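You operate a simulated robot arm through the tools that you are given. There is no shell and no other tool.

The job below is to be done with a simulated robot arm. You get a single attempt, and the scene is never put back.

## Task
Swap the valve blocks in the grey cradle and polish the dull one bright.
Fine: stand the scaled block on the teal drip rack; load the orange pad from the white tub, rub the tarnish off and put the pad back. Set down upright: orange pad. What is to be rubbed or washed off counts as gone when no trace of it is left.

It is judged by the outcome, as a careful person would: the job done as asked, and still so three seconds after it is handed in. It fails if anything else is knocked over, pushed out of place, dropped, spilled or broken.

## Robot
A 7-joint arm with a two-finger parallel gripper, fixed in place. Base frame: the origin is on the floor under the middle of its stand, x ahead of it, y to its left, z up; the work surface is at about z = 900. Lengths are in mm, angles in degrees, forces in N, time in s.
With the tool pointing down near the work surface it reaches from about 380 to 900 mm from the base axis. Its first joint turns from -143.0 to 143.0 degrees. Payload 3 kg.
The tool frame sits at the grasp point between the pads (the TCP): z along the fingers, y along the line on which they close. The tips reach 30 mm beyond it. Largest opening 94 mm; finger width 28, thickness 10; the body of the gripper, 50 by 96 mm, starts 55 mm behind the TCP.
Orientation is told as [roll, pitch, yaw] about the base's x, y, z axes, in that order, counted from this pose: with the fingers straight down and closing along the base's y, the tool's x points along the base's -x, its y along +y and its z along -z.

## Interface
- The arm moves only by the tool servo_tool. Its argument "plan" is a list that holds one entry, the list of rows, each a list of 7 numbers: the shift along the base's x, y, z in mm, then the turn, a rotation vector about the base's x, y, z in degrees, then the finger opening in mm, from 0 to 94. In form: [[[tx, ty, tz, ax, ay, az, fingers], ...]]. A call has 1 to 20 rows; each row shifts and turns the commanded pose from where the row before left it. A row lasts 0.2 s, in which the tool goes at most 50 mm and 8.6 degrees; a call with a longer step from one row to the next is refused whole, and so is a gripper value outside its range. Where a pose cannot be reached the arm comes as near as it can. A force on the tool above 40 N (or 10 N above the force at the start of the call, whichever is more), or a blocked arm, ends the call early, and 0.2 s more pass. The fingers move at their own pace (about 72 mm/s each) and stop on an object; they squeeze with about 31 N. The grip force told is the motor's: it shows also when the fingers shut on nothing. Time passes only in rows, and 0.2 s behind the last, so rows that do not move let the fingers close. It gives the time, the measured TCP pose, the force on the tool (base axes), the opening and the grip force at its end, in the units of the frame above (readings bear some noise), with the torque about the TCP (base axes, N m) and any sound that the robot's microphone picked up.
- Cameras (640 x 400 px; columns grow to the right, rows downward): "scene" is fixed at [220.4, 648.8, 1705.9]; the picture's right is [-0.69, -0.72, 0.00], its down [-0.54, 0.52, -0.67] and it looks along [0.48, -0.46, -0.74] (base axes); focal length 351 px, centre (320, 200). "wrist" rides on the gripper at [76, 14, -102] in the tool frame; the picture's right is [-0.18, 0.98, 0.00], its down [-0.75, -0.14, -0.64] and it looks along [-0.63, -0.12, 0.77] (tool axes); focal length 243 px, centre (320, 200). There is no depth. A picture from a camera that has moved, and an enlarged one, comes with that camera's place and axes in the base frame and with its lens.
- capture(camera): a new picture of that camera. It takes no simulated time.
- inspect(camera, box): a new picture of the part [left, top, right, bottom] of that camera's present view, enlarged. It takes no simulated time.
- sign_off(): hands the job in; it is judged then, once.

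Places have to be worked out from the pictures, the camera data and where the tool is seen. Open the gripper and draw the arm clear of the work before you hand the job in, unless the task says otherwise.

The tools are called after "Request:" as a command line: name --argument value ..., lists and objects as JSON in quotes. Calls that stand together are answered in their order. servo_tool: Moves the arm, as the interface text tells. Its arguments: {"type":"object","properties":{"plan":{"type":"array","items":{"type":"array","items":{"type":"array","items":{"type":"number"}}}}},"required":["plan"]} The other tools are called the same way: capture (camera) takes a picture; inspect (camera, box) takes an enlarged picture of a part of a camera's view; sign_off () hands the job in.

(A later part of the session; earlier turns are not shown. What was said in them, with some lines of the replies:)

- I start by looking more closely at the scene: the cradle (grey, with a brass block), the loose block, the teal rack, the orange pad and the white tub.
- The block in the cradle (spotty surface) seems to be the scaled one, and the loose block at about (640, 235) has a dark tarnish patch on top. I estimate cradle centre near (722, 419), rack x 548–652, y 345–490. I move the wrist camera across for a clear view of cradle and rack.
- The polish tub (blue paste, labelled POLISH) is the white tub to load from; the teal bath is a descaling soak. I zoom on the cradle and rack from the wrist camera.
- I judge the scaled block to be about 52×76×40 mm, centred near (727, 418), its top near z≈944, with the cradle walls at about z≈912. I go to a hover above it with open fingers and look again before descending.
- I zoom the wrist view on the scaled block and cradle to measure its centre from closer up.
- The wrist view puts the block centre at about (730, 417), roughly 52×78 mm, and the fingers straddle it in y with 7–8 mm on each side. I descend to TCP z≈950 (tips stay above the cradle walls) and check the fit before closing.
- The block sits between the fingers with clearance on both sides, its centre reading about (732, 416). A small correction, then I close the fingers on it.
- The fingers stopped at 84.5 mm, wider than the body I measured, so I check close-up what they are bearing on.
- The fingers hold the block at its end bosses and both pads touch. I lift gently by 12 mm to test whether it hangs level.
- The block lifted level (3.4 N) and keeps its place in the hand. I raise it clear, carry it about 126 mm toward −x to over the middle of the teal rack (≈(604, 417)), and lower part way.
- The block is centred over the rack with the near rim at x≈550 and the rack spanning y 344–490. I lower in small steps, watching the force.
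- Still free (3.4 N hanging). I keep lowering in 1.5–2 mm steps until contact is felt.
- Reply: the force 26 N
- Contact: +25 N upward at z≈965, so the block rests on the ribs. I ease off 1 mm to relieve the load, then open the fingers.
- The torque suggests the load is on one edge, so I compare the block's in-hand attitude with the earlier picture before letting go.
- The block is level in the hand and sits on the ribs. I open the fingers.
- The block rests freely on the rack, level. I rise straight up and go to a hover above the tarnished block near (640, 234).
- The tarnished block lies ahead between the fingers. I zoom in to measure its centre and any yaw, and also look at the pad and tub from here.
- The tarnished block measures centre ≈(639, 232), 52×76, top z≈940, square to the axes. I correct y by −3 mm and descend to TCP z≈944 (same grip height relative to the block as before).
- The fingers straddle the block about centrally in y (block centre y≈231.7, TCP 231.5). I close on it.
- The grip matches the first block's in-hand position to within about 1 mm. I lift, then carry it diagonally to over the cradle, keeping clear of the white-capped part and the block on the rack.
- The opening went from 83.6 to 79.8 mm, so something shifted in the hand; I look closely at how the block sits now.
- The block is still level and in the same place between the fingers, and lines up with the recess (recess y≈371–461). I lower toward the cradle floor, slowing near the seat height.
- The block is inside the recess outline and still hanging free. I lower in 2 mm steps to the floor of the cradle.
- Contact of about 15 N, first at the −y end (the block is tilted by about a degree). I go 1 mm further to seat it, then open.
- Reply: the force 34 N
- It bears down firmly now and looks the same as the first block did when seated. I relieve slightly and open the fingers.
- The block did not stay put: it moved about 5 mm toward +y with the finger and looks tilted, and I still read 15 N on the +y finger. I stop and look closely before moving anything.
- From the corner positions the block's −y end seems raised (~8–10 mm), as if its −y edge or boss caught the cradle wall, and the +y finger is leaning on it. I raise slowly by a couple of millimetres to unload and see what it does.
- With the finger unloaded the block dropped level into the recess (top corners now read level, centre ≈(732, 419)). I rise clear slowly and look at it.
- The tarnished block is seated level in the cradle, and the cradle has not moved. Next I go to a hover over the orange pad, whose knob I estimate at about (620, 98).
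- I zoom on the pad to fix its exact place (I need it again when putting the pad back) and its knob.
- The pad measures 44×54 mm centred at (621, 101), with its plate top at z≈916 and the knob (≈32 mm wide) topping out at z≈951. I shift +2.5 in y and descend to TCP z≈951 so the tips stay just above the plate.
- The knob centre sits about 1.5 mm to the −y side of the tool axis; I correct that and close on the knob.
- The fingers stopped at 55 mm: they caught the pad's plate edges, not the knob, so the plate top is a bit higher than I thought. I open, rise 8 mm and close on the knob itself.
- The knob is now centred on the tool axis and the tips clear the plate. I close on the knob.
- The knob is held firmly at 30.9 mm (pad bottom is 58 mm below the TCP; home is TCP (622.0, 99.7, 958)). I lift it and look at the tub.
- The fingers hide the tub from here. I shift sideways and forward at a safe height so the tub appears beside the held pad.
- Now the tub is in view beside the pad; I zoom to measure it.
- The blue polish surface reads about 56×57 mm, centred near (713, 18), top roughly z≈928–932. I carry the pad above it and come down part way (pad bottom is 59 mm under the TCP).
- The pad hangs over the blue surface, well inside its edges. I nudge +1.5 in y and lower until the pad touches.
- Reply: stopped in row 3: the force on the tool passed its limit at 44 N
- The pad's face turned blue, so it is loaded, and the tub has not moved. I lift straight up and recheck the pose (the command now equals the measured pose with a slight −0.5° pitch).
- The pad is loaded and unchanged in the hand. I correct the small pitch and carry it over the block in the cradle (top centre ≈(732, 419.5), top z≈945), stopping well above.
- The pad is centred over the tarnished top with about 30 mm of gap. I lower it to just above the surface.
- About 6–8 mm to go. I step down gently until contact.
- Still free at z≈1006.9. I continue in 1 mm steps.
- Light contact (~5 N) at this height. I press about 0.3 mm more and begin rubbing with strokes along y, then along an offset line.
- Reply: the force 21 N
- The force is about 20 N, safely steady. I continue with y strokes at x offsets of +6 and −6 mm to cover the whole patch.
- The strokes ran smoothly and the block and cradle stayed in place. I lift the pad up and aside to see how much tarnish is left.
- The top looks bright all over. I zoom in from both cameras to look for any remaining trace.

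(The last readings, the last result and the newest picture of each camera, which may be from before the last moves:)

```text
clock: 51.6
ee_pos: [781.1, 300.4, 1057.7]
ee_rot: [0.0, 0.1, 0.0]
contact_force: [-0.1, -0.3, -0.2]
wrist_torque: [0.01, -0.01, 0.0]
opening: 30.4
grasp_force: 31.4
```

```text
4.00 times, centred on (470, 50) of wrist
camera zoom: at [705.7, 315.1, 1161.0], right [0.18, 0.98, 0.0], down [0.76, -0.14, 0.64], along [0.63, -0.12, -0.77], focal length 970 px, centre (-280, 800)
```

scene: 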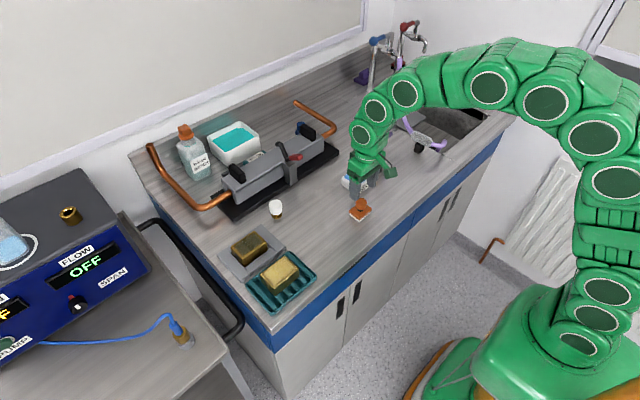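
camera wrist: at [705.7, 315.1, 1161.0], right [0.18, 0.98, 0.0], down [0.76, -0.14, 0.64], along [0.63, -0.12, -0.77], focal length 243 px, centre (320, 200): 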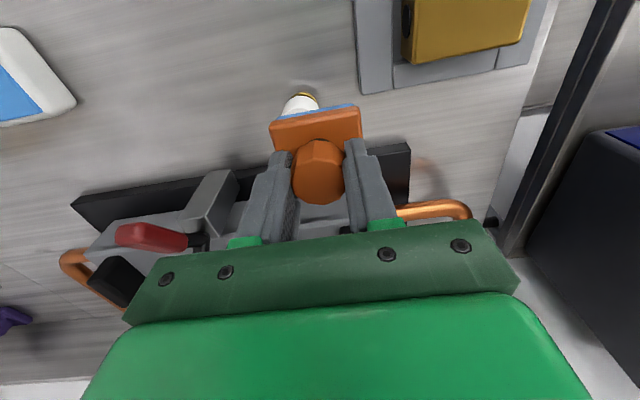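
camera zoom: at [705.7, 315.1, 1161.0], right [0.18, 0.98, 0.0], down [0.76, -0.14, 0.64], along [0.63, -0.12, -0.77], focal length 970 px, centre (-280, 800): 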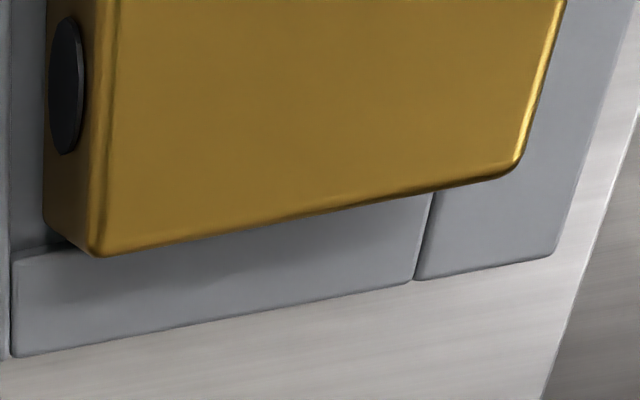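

No trace is visible so far. I shift back in x to bring the whole top face into the wrist view for a thorough check.

Request:
servo_tool --plan '[[[-30, 0, 0, 0, 0, 0, 10], [-30, 10, 0, 0, 0, 0, 10], [0, 0, 0, 0, 0, 0, 10]]]'

Request:
inspect --camera "wrist" --box '[360, 20, 560, 160]'

```text
clock: 52.4
ee_pos: [720.9, 310.3, 1059.1]
ee_rot: [0.0, 0.1, -0.1]
contact_force: [0.4, -0.1, -0.7]
wrist_torque: [-0.02, -0.03, -0.01]
opening: 30.2
grasp_force: 30.7
```

```text
2.86 times, centred on (460, 90) of wrist
camera zoom: at [645.6, 325.9, 1161.4], right [0.18, 0.98, 0.0], down [0.76, -0.14, 0.64], along [0.63, -0.12, -0.77], focal length 693 px, centre (-80, 514)
```

zoom: 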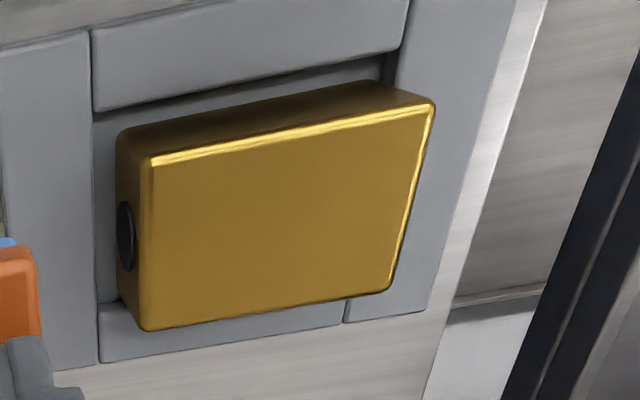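

The whole face is bright, with no dark trace left. I now carry the pad back above its home spot (TCP ≈(622, 99.7)) and lower most of the way.

Request:
servo_tool --plan '[[[-8, -18, 0, 0, 0, 0, 10], [-17, -36, 0, 0, 0, 0, 10], [-18, -38, 0, 0, 0, 0, 10], [-18, -38, 0, 0, 0, 0, 10], [-18, -38, 0, 0, 0, 0, 10], [-13, -28, 0, 0, 0, 0, 10], [-6.8, -14.8, 0, 0, 0, 0, 10], [0, 0, -25, 0, 0, 0, 10], [0, 0, -30, 0, 0, 0, 10], [0, 0, -20, 0, 0, 0, 10], [0, 0, -10, 0, 0, 0, 10], [0, 0, 0, 0, 0, 0, 10]]]'

Request:
inspect --camera "scene" --box '[330, 185, 390, 235]'

Request:
inspect --camera "wrist" --box '[220, 90, 420, 230]'

```text
clock: 55.0
ee_pos: [623.7, 99.4, 974.0]
ee_rot: [0.0, 0.1, 0.0]
contact_force: [1.2, 0.1, -0.8]
wrist_torque: [0.02, -0.04, 0.0]
opening: 30.6
grasp_force: 31.7
```

```text
8.00 times, centred on (360, 210) of scene
camera zoom: at [220.4, 648.8, 1705.9], right [-0.69, -0.72, 0.0], down [-0.54, 0.52, -0.67], along [0.48, -0.46, -0.74], focal length 2811 px, centre (0, 120)
```

zoom: 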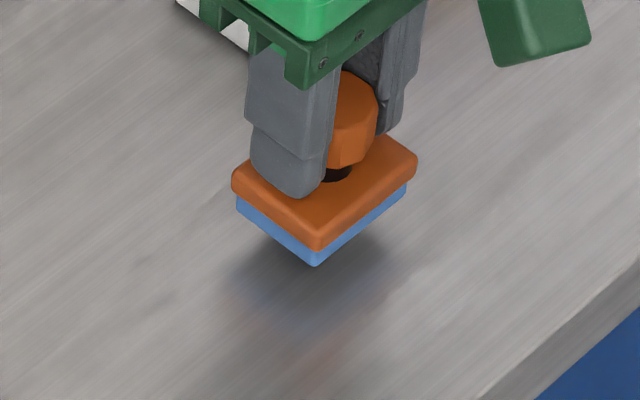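

```text
2.86 times, centred on (320, 160) of wrist
camera zoom: at [547.5, 114.7, 1076.9], right [0.18, 0.98, 0.0], down [0.75, -0.14, 0.64], along [0.63, -0.12, -0.77], focal length 693 px, centre (320, 314)
```

zoom: 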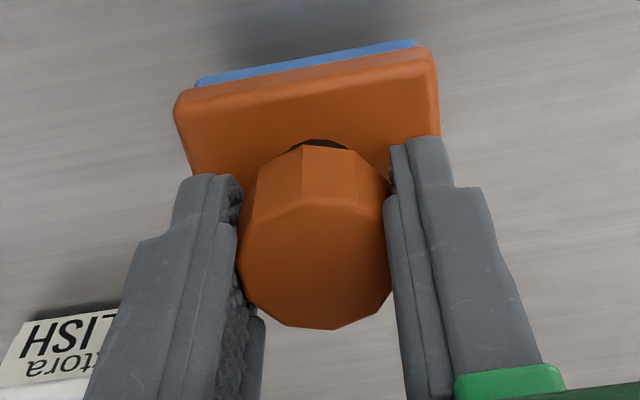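

The pad is right above its old spot. I lower it slowly to the table.

Request:
servo_tool --plan '[[[0, 0, -6, 0, 0, 0, 10], [0, 0, -4, 0, 0, 0, 10], [0, 0, -2, 0, 0, 0, 10], [0, 0, -1, 0, 0, 0, 10], [0, 0, 0, 0, 0, 0, 10]]]'

```text
clock: 56.2
ee_pos: [623.1, 98.5, 961.1]
ee_rot: [-0.1, 0.1, 0.0]
contact_force: [0.0, -0.2, -0.5]
wrist_torque: [0.01, 0.01, -0.01]
opening: 30.5
grasp_force: 31.0
```

Request:
servo_tool --plan '[[[0, 0, -0.7, 0, 0, 0, 10], [0, 0, -0.6, 0, 0, 0, 10], [0, 0, 0, 0, 0, 0, 10]]]'

```text
clock: 57.0
ee_pos: [622.8, 99.7, 959.8]
ee_rot: [0.0, 0.1, 0.1]
contact_force: [0.1, -0.5, -0.4]
wrist_torque: [-0.04, 0.0, -0.02]
opening: 30.9
grasp_force: 31.2
```

Still no contact at z≈959.6; I step down a little further.

Request:
servo_tool --plan '[[[0, 0, -0.6, 0, 0, 0, 10], [0, 0, -0.5, 0, 0, 0, 10], [0, 0, 0, 0, 0, 0, 10]]]'

Request:
inspect --camera "scene" --box '[330, 185, 390, 235]'

```text
clock: 57.8
ee_pos: [622.8, 98.9, 957.9]
ee_rot: [0.0, 0.0, 0.0]
contact_force: [-0.1, -0.3, -1.5]
wrist_torque: [-0.03, -0.01, 0.0]
opening: 30.5
grasp_force: 31.5
```

```text
8.00 times, centred on (360, 210) of scene
camera zoom: at [220.4, 648.8, 1705.9], right [-0.69, -0.72, 0.0], down [-0.54, 0.52, -0.67], along [0.48, -0.46, -0.74], focal length 2811 px, centre (0, 120)
```

zoom: 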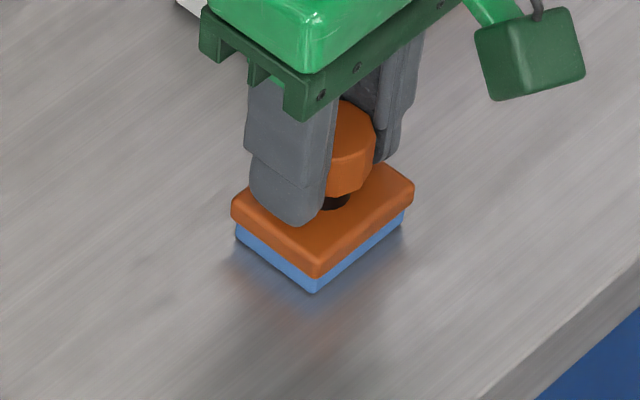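

It looks about 1–1.5 mm above the table still. I continue down in half-millimetre steps.

Request:
servo_tool --plan '[[[0.5, 0, -0.5, 0, 0, 0, 10], [0, 0, -0.5, 0, 0, 0, 10], [0, 0, 0, 0, 0, 0, 10]]]'

```text
clock: 58.6
ee_pos: [622.0, 98.7, 958.4]
ee_rot: [0.0, 0.1, 0.1]
contact_force: [-2.1, 0.4, 10.3]
wrist_torque: [0.01, 0.06, 0.0]
opening: 30.7
grasp_force: 30.5
```

Contact at 10 N: the pad stands flat on the table. I ease off slightly and open the fingers.

Request:
servo_tool --plan '[[[0, 0, 0.3, 0, 0, 0, 10], [0, 0, 0, 0, 0, 0, 36], [0, 0, 0, 0, 0, 0, 50], [0, 0, 0, 0, 0, 0, 62], [0, 0, 0, 0, 0, 0, 62]]]'

Request:
inspect --camera "scene" --box '[330, 185, 390, 235]'

Request:
inspect --camera "wrist" --box '[220, 90, 420, 230]'

```text
clock: 59.8
ee_pos: [622.0, 99.2, 957.7]
ee_rot: [-0.1, 0.1, 0.1]
contact_force: [-0.7, 0.1, -0.6]
wrist_torque: [0.07, 0.02, -0.02]
opening: 61.9
grasp_force: 0.0
```

```text
8.00 times, centred on (360, 210) of scene
camera zoom: at [220.4, 648.8, 1705.9], right [-0.69, -0.72, 0.0], down [-0.54, 0.52, -0.67], along [0.48, -0.46, -0.74], focal length 2811 px, centre (0, 120)
```

zoom: 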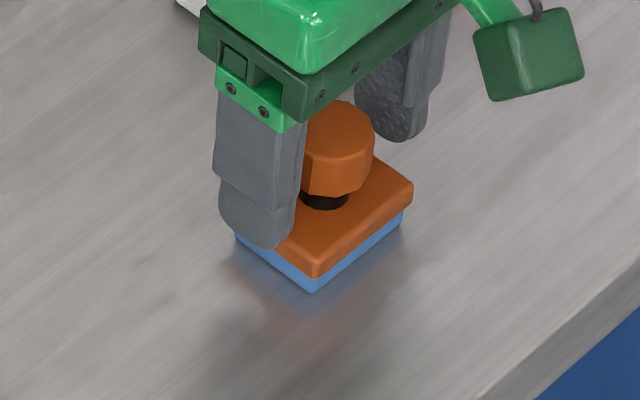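

```text
2.86 times, centred on (320, 160) of wrist
camera zoom: at [547.3, 114.3, 1061.0], right [0.18, 0.98, 0.0], down [0.75, -0.14, 0.64], along [0.63, -0.12, -0.77], focal length 693 px, centre (320, 314)
```

zoom: 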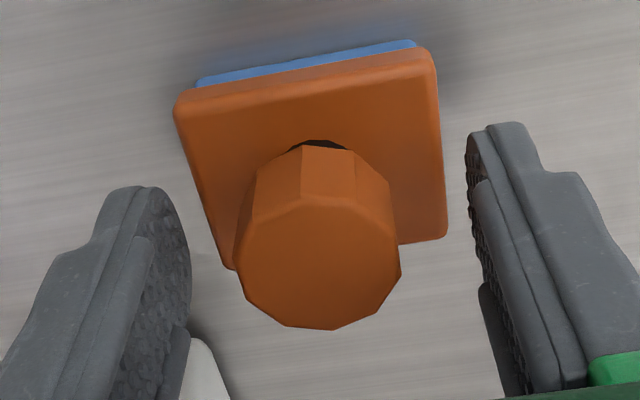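

The pad stands upright on its old spot (within about 1–2 mm). I rise straight up and draw the arm clear.

Request:
servo_tool --plan '[[[0, 0, 5, 0, 0, 0, 62], [0, 0, 15, 0, 0, 0, 66], [0, 0, 35, 0, 0, 0, 80], [0, 0, 45, 0, 0, 0, 94], [-5, 0, 45, 0, 0, 0, 94], [-10, 0, 45, 0, 0, 0, 94], [-10, 0, 40, 0, 0, 0, 94], [-10, 0, 20, 0, 0, 0, 94], [0, 0, 0, 0, 0, 0, 94]]]'

Request:
capture --camera "scene"

Request:
capture --camera "wrist"

Request:
inspect --camera "scene" --box '[210, 200, 390, 320]'

Request:
inspect --camera "scene" --box '[235, 240, 325, 320]'

```text
clock: 61.8
ee_pos: [588.4, 99.1, 1206.6]
ee_rot: [0.0, 0.2, 0.0]
contact_force: [0.1, 0.7, -0.2]
wrist_torque: [-0.02, 0.0, 0.03]
opening: 93.9
grasp_force: 0.0
```

```text
taken
```

scene: 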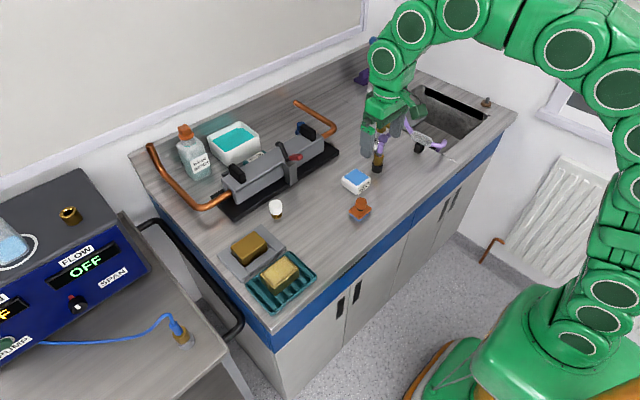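

```text
taken
camera wrist: at [512.5, 114.2, 1310.5], right [0.18, 0.98, 0.0], down [0.76, -0.14, 0.64], along [0.63, -0.12, -0.77], focal length 243 px, centre (320, 200)
```

wrist: 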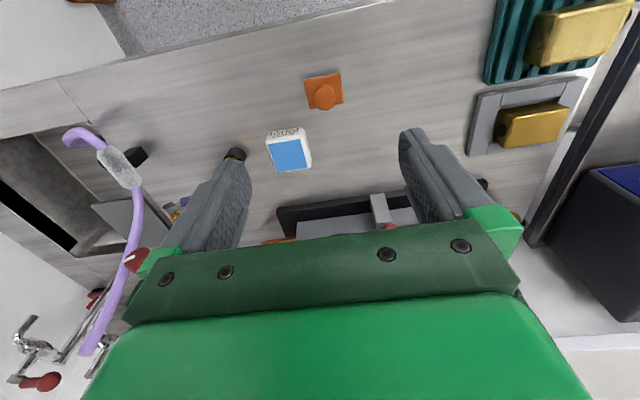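

```text
3.33 times, centred on (300, 260) of scene
camera zoom: at [220.4, 648.8, 1705.9], right [-0.69, -0.72, 0.0], down [-0.54, 0.52, -0.67], along [0.48, -0.46, -0.74], focal length 1171 px, centre (387, 0)
```

zoom: 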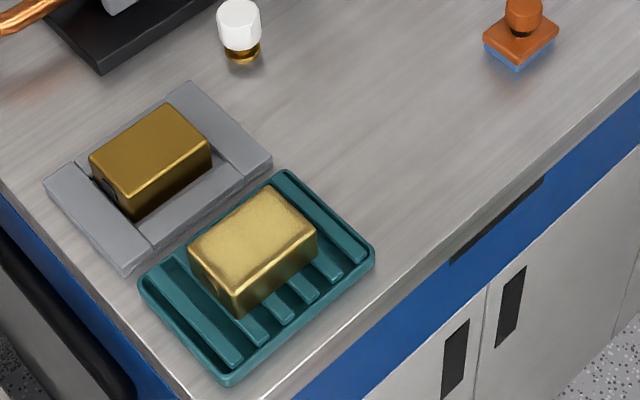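

```text
5.00 times, centred on (280, 280) of scene
camera zoom: at [220.4, 648.8, 1705.9], right [-0.69, -0.72, 0.0], down [-0.54, 0.52, -0.67], along [0.48, -0.46, -0.74], focal length 1757 px, centre (520, -200)
```

zoom: 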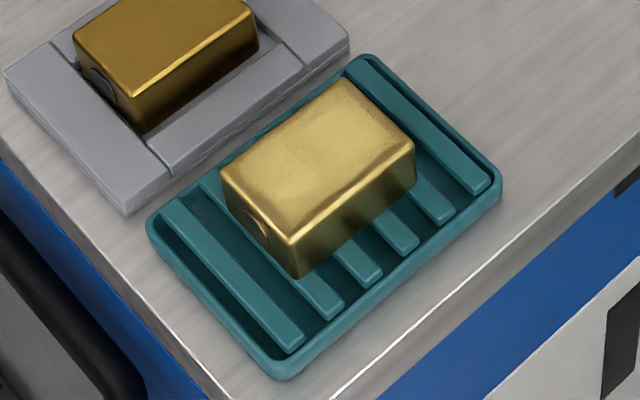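

Everything stands where it should: the scaled block on the rack, the polished block in the cradle, the pad upright at home, the tub untouched. One last high-zoom check of the polished face before handing in.

Request:
inspect --camera "scene" --box '[234, 228, 276, 258]'

Request:
inspect --camera "wrist" --box '[460, 60, 600, 170]'

```text
13.33 times, centred on (255, 243) of scene
camera zoom: at [220.4, 648.8, 1705.9], right [-0.69, -0.72, 0.0], down [-0.54, 0.52, -0.67], along [0.48, -0.46, -0.74], focal length 4684 px, centre (1187, -373)
```

zoom: 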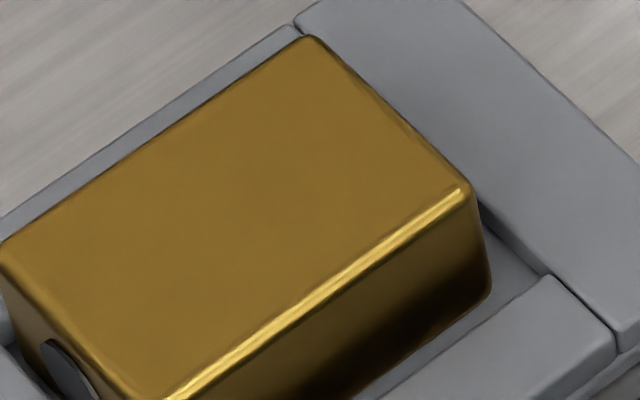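

```text
3.64 times, centred on (530, 115) of wrist
camera zoom: at [512.5, 114.2, 1310.5], right [0.18, 0.98, 0.0], down [0.76, -0.14, 0.64], along [0.63, -0.12, -0.77], focal length 882 px, centre (-444, 509)
```

zoom: 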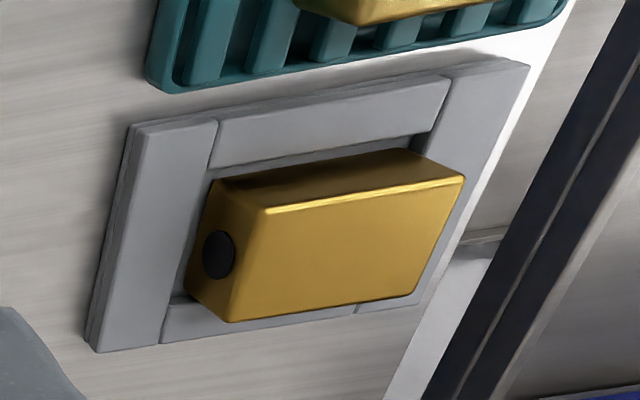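

The polished face shows no trace of tarnish, the gripper is open and the arm is clear. I hand the job in.

Request:
sign_off

```text
The job is handed in.
```

I finished the job and handed it in; the result of the judging hasn't come back.

- **Scaled block:** it stands level on the ribs of the teal drip rack.
- **Dull block:** it sits level in the grey cradle and is now bright. In close-up views from both cameras I saw no tarnish left on its top face.
- **Orange pad:** I loaded it from the white POLISH tub and rubbed the block with it. It is back upright, within about 2 mm of where it started, and its face is still blue with polish.
- **Everything else:** I saw nothing knocked over or pushed out of place; the cradle and tub are where they were. The gripper is open and the arm is clear.

Two things went less smoothly:
- **Releasing the dull block:** it shifted about 3 mm in the cradle and tilted for a moment. It dropped level once I raised the gripper.
- **Gripping the pad:** my first grip caught the pad's base instead of the knob, so I had to grip it again.
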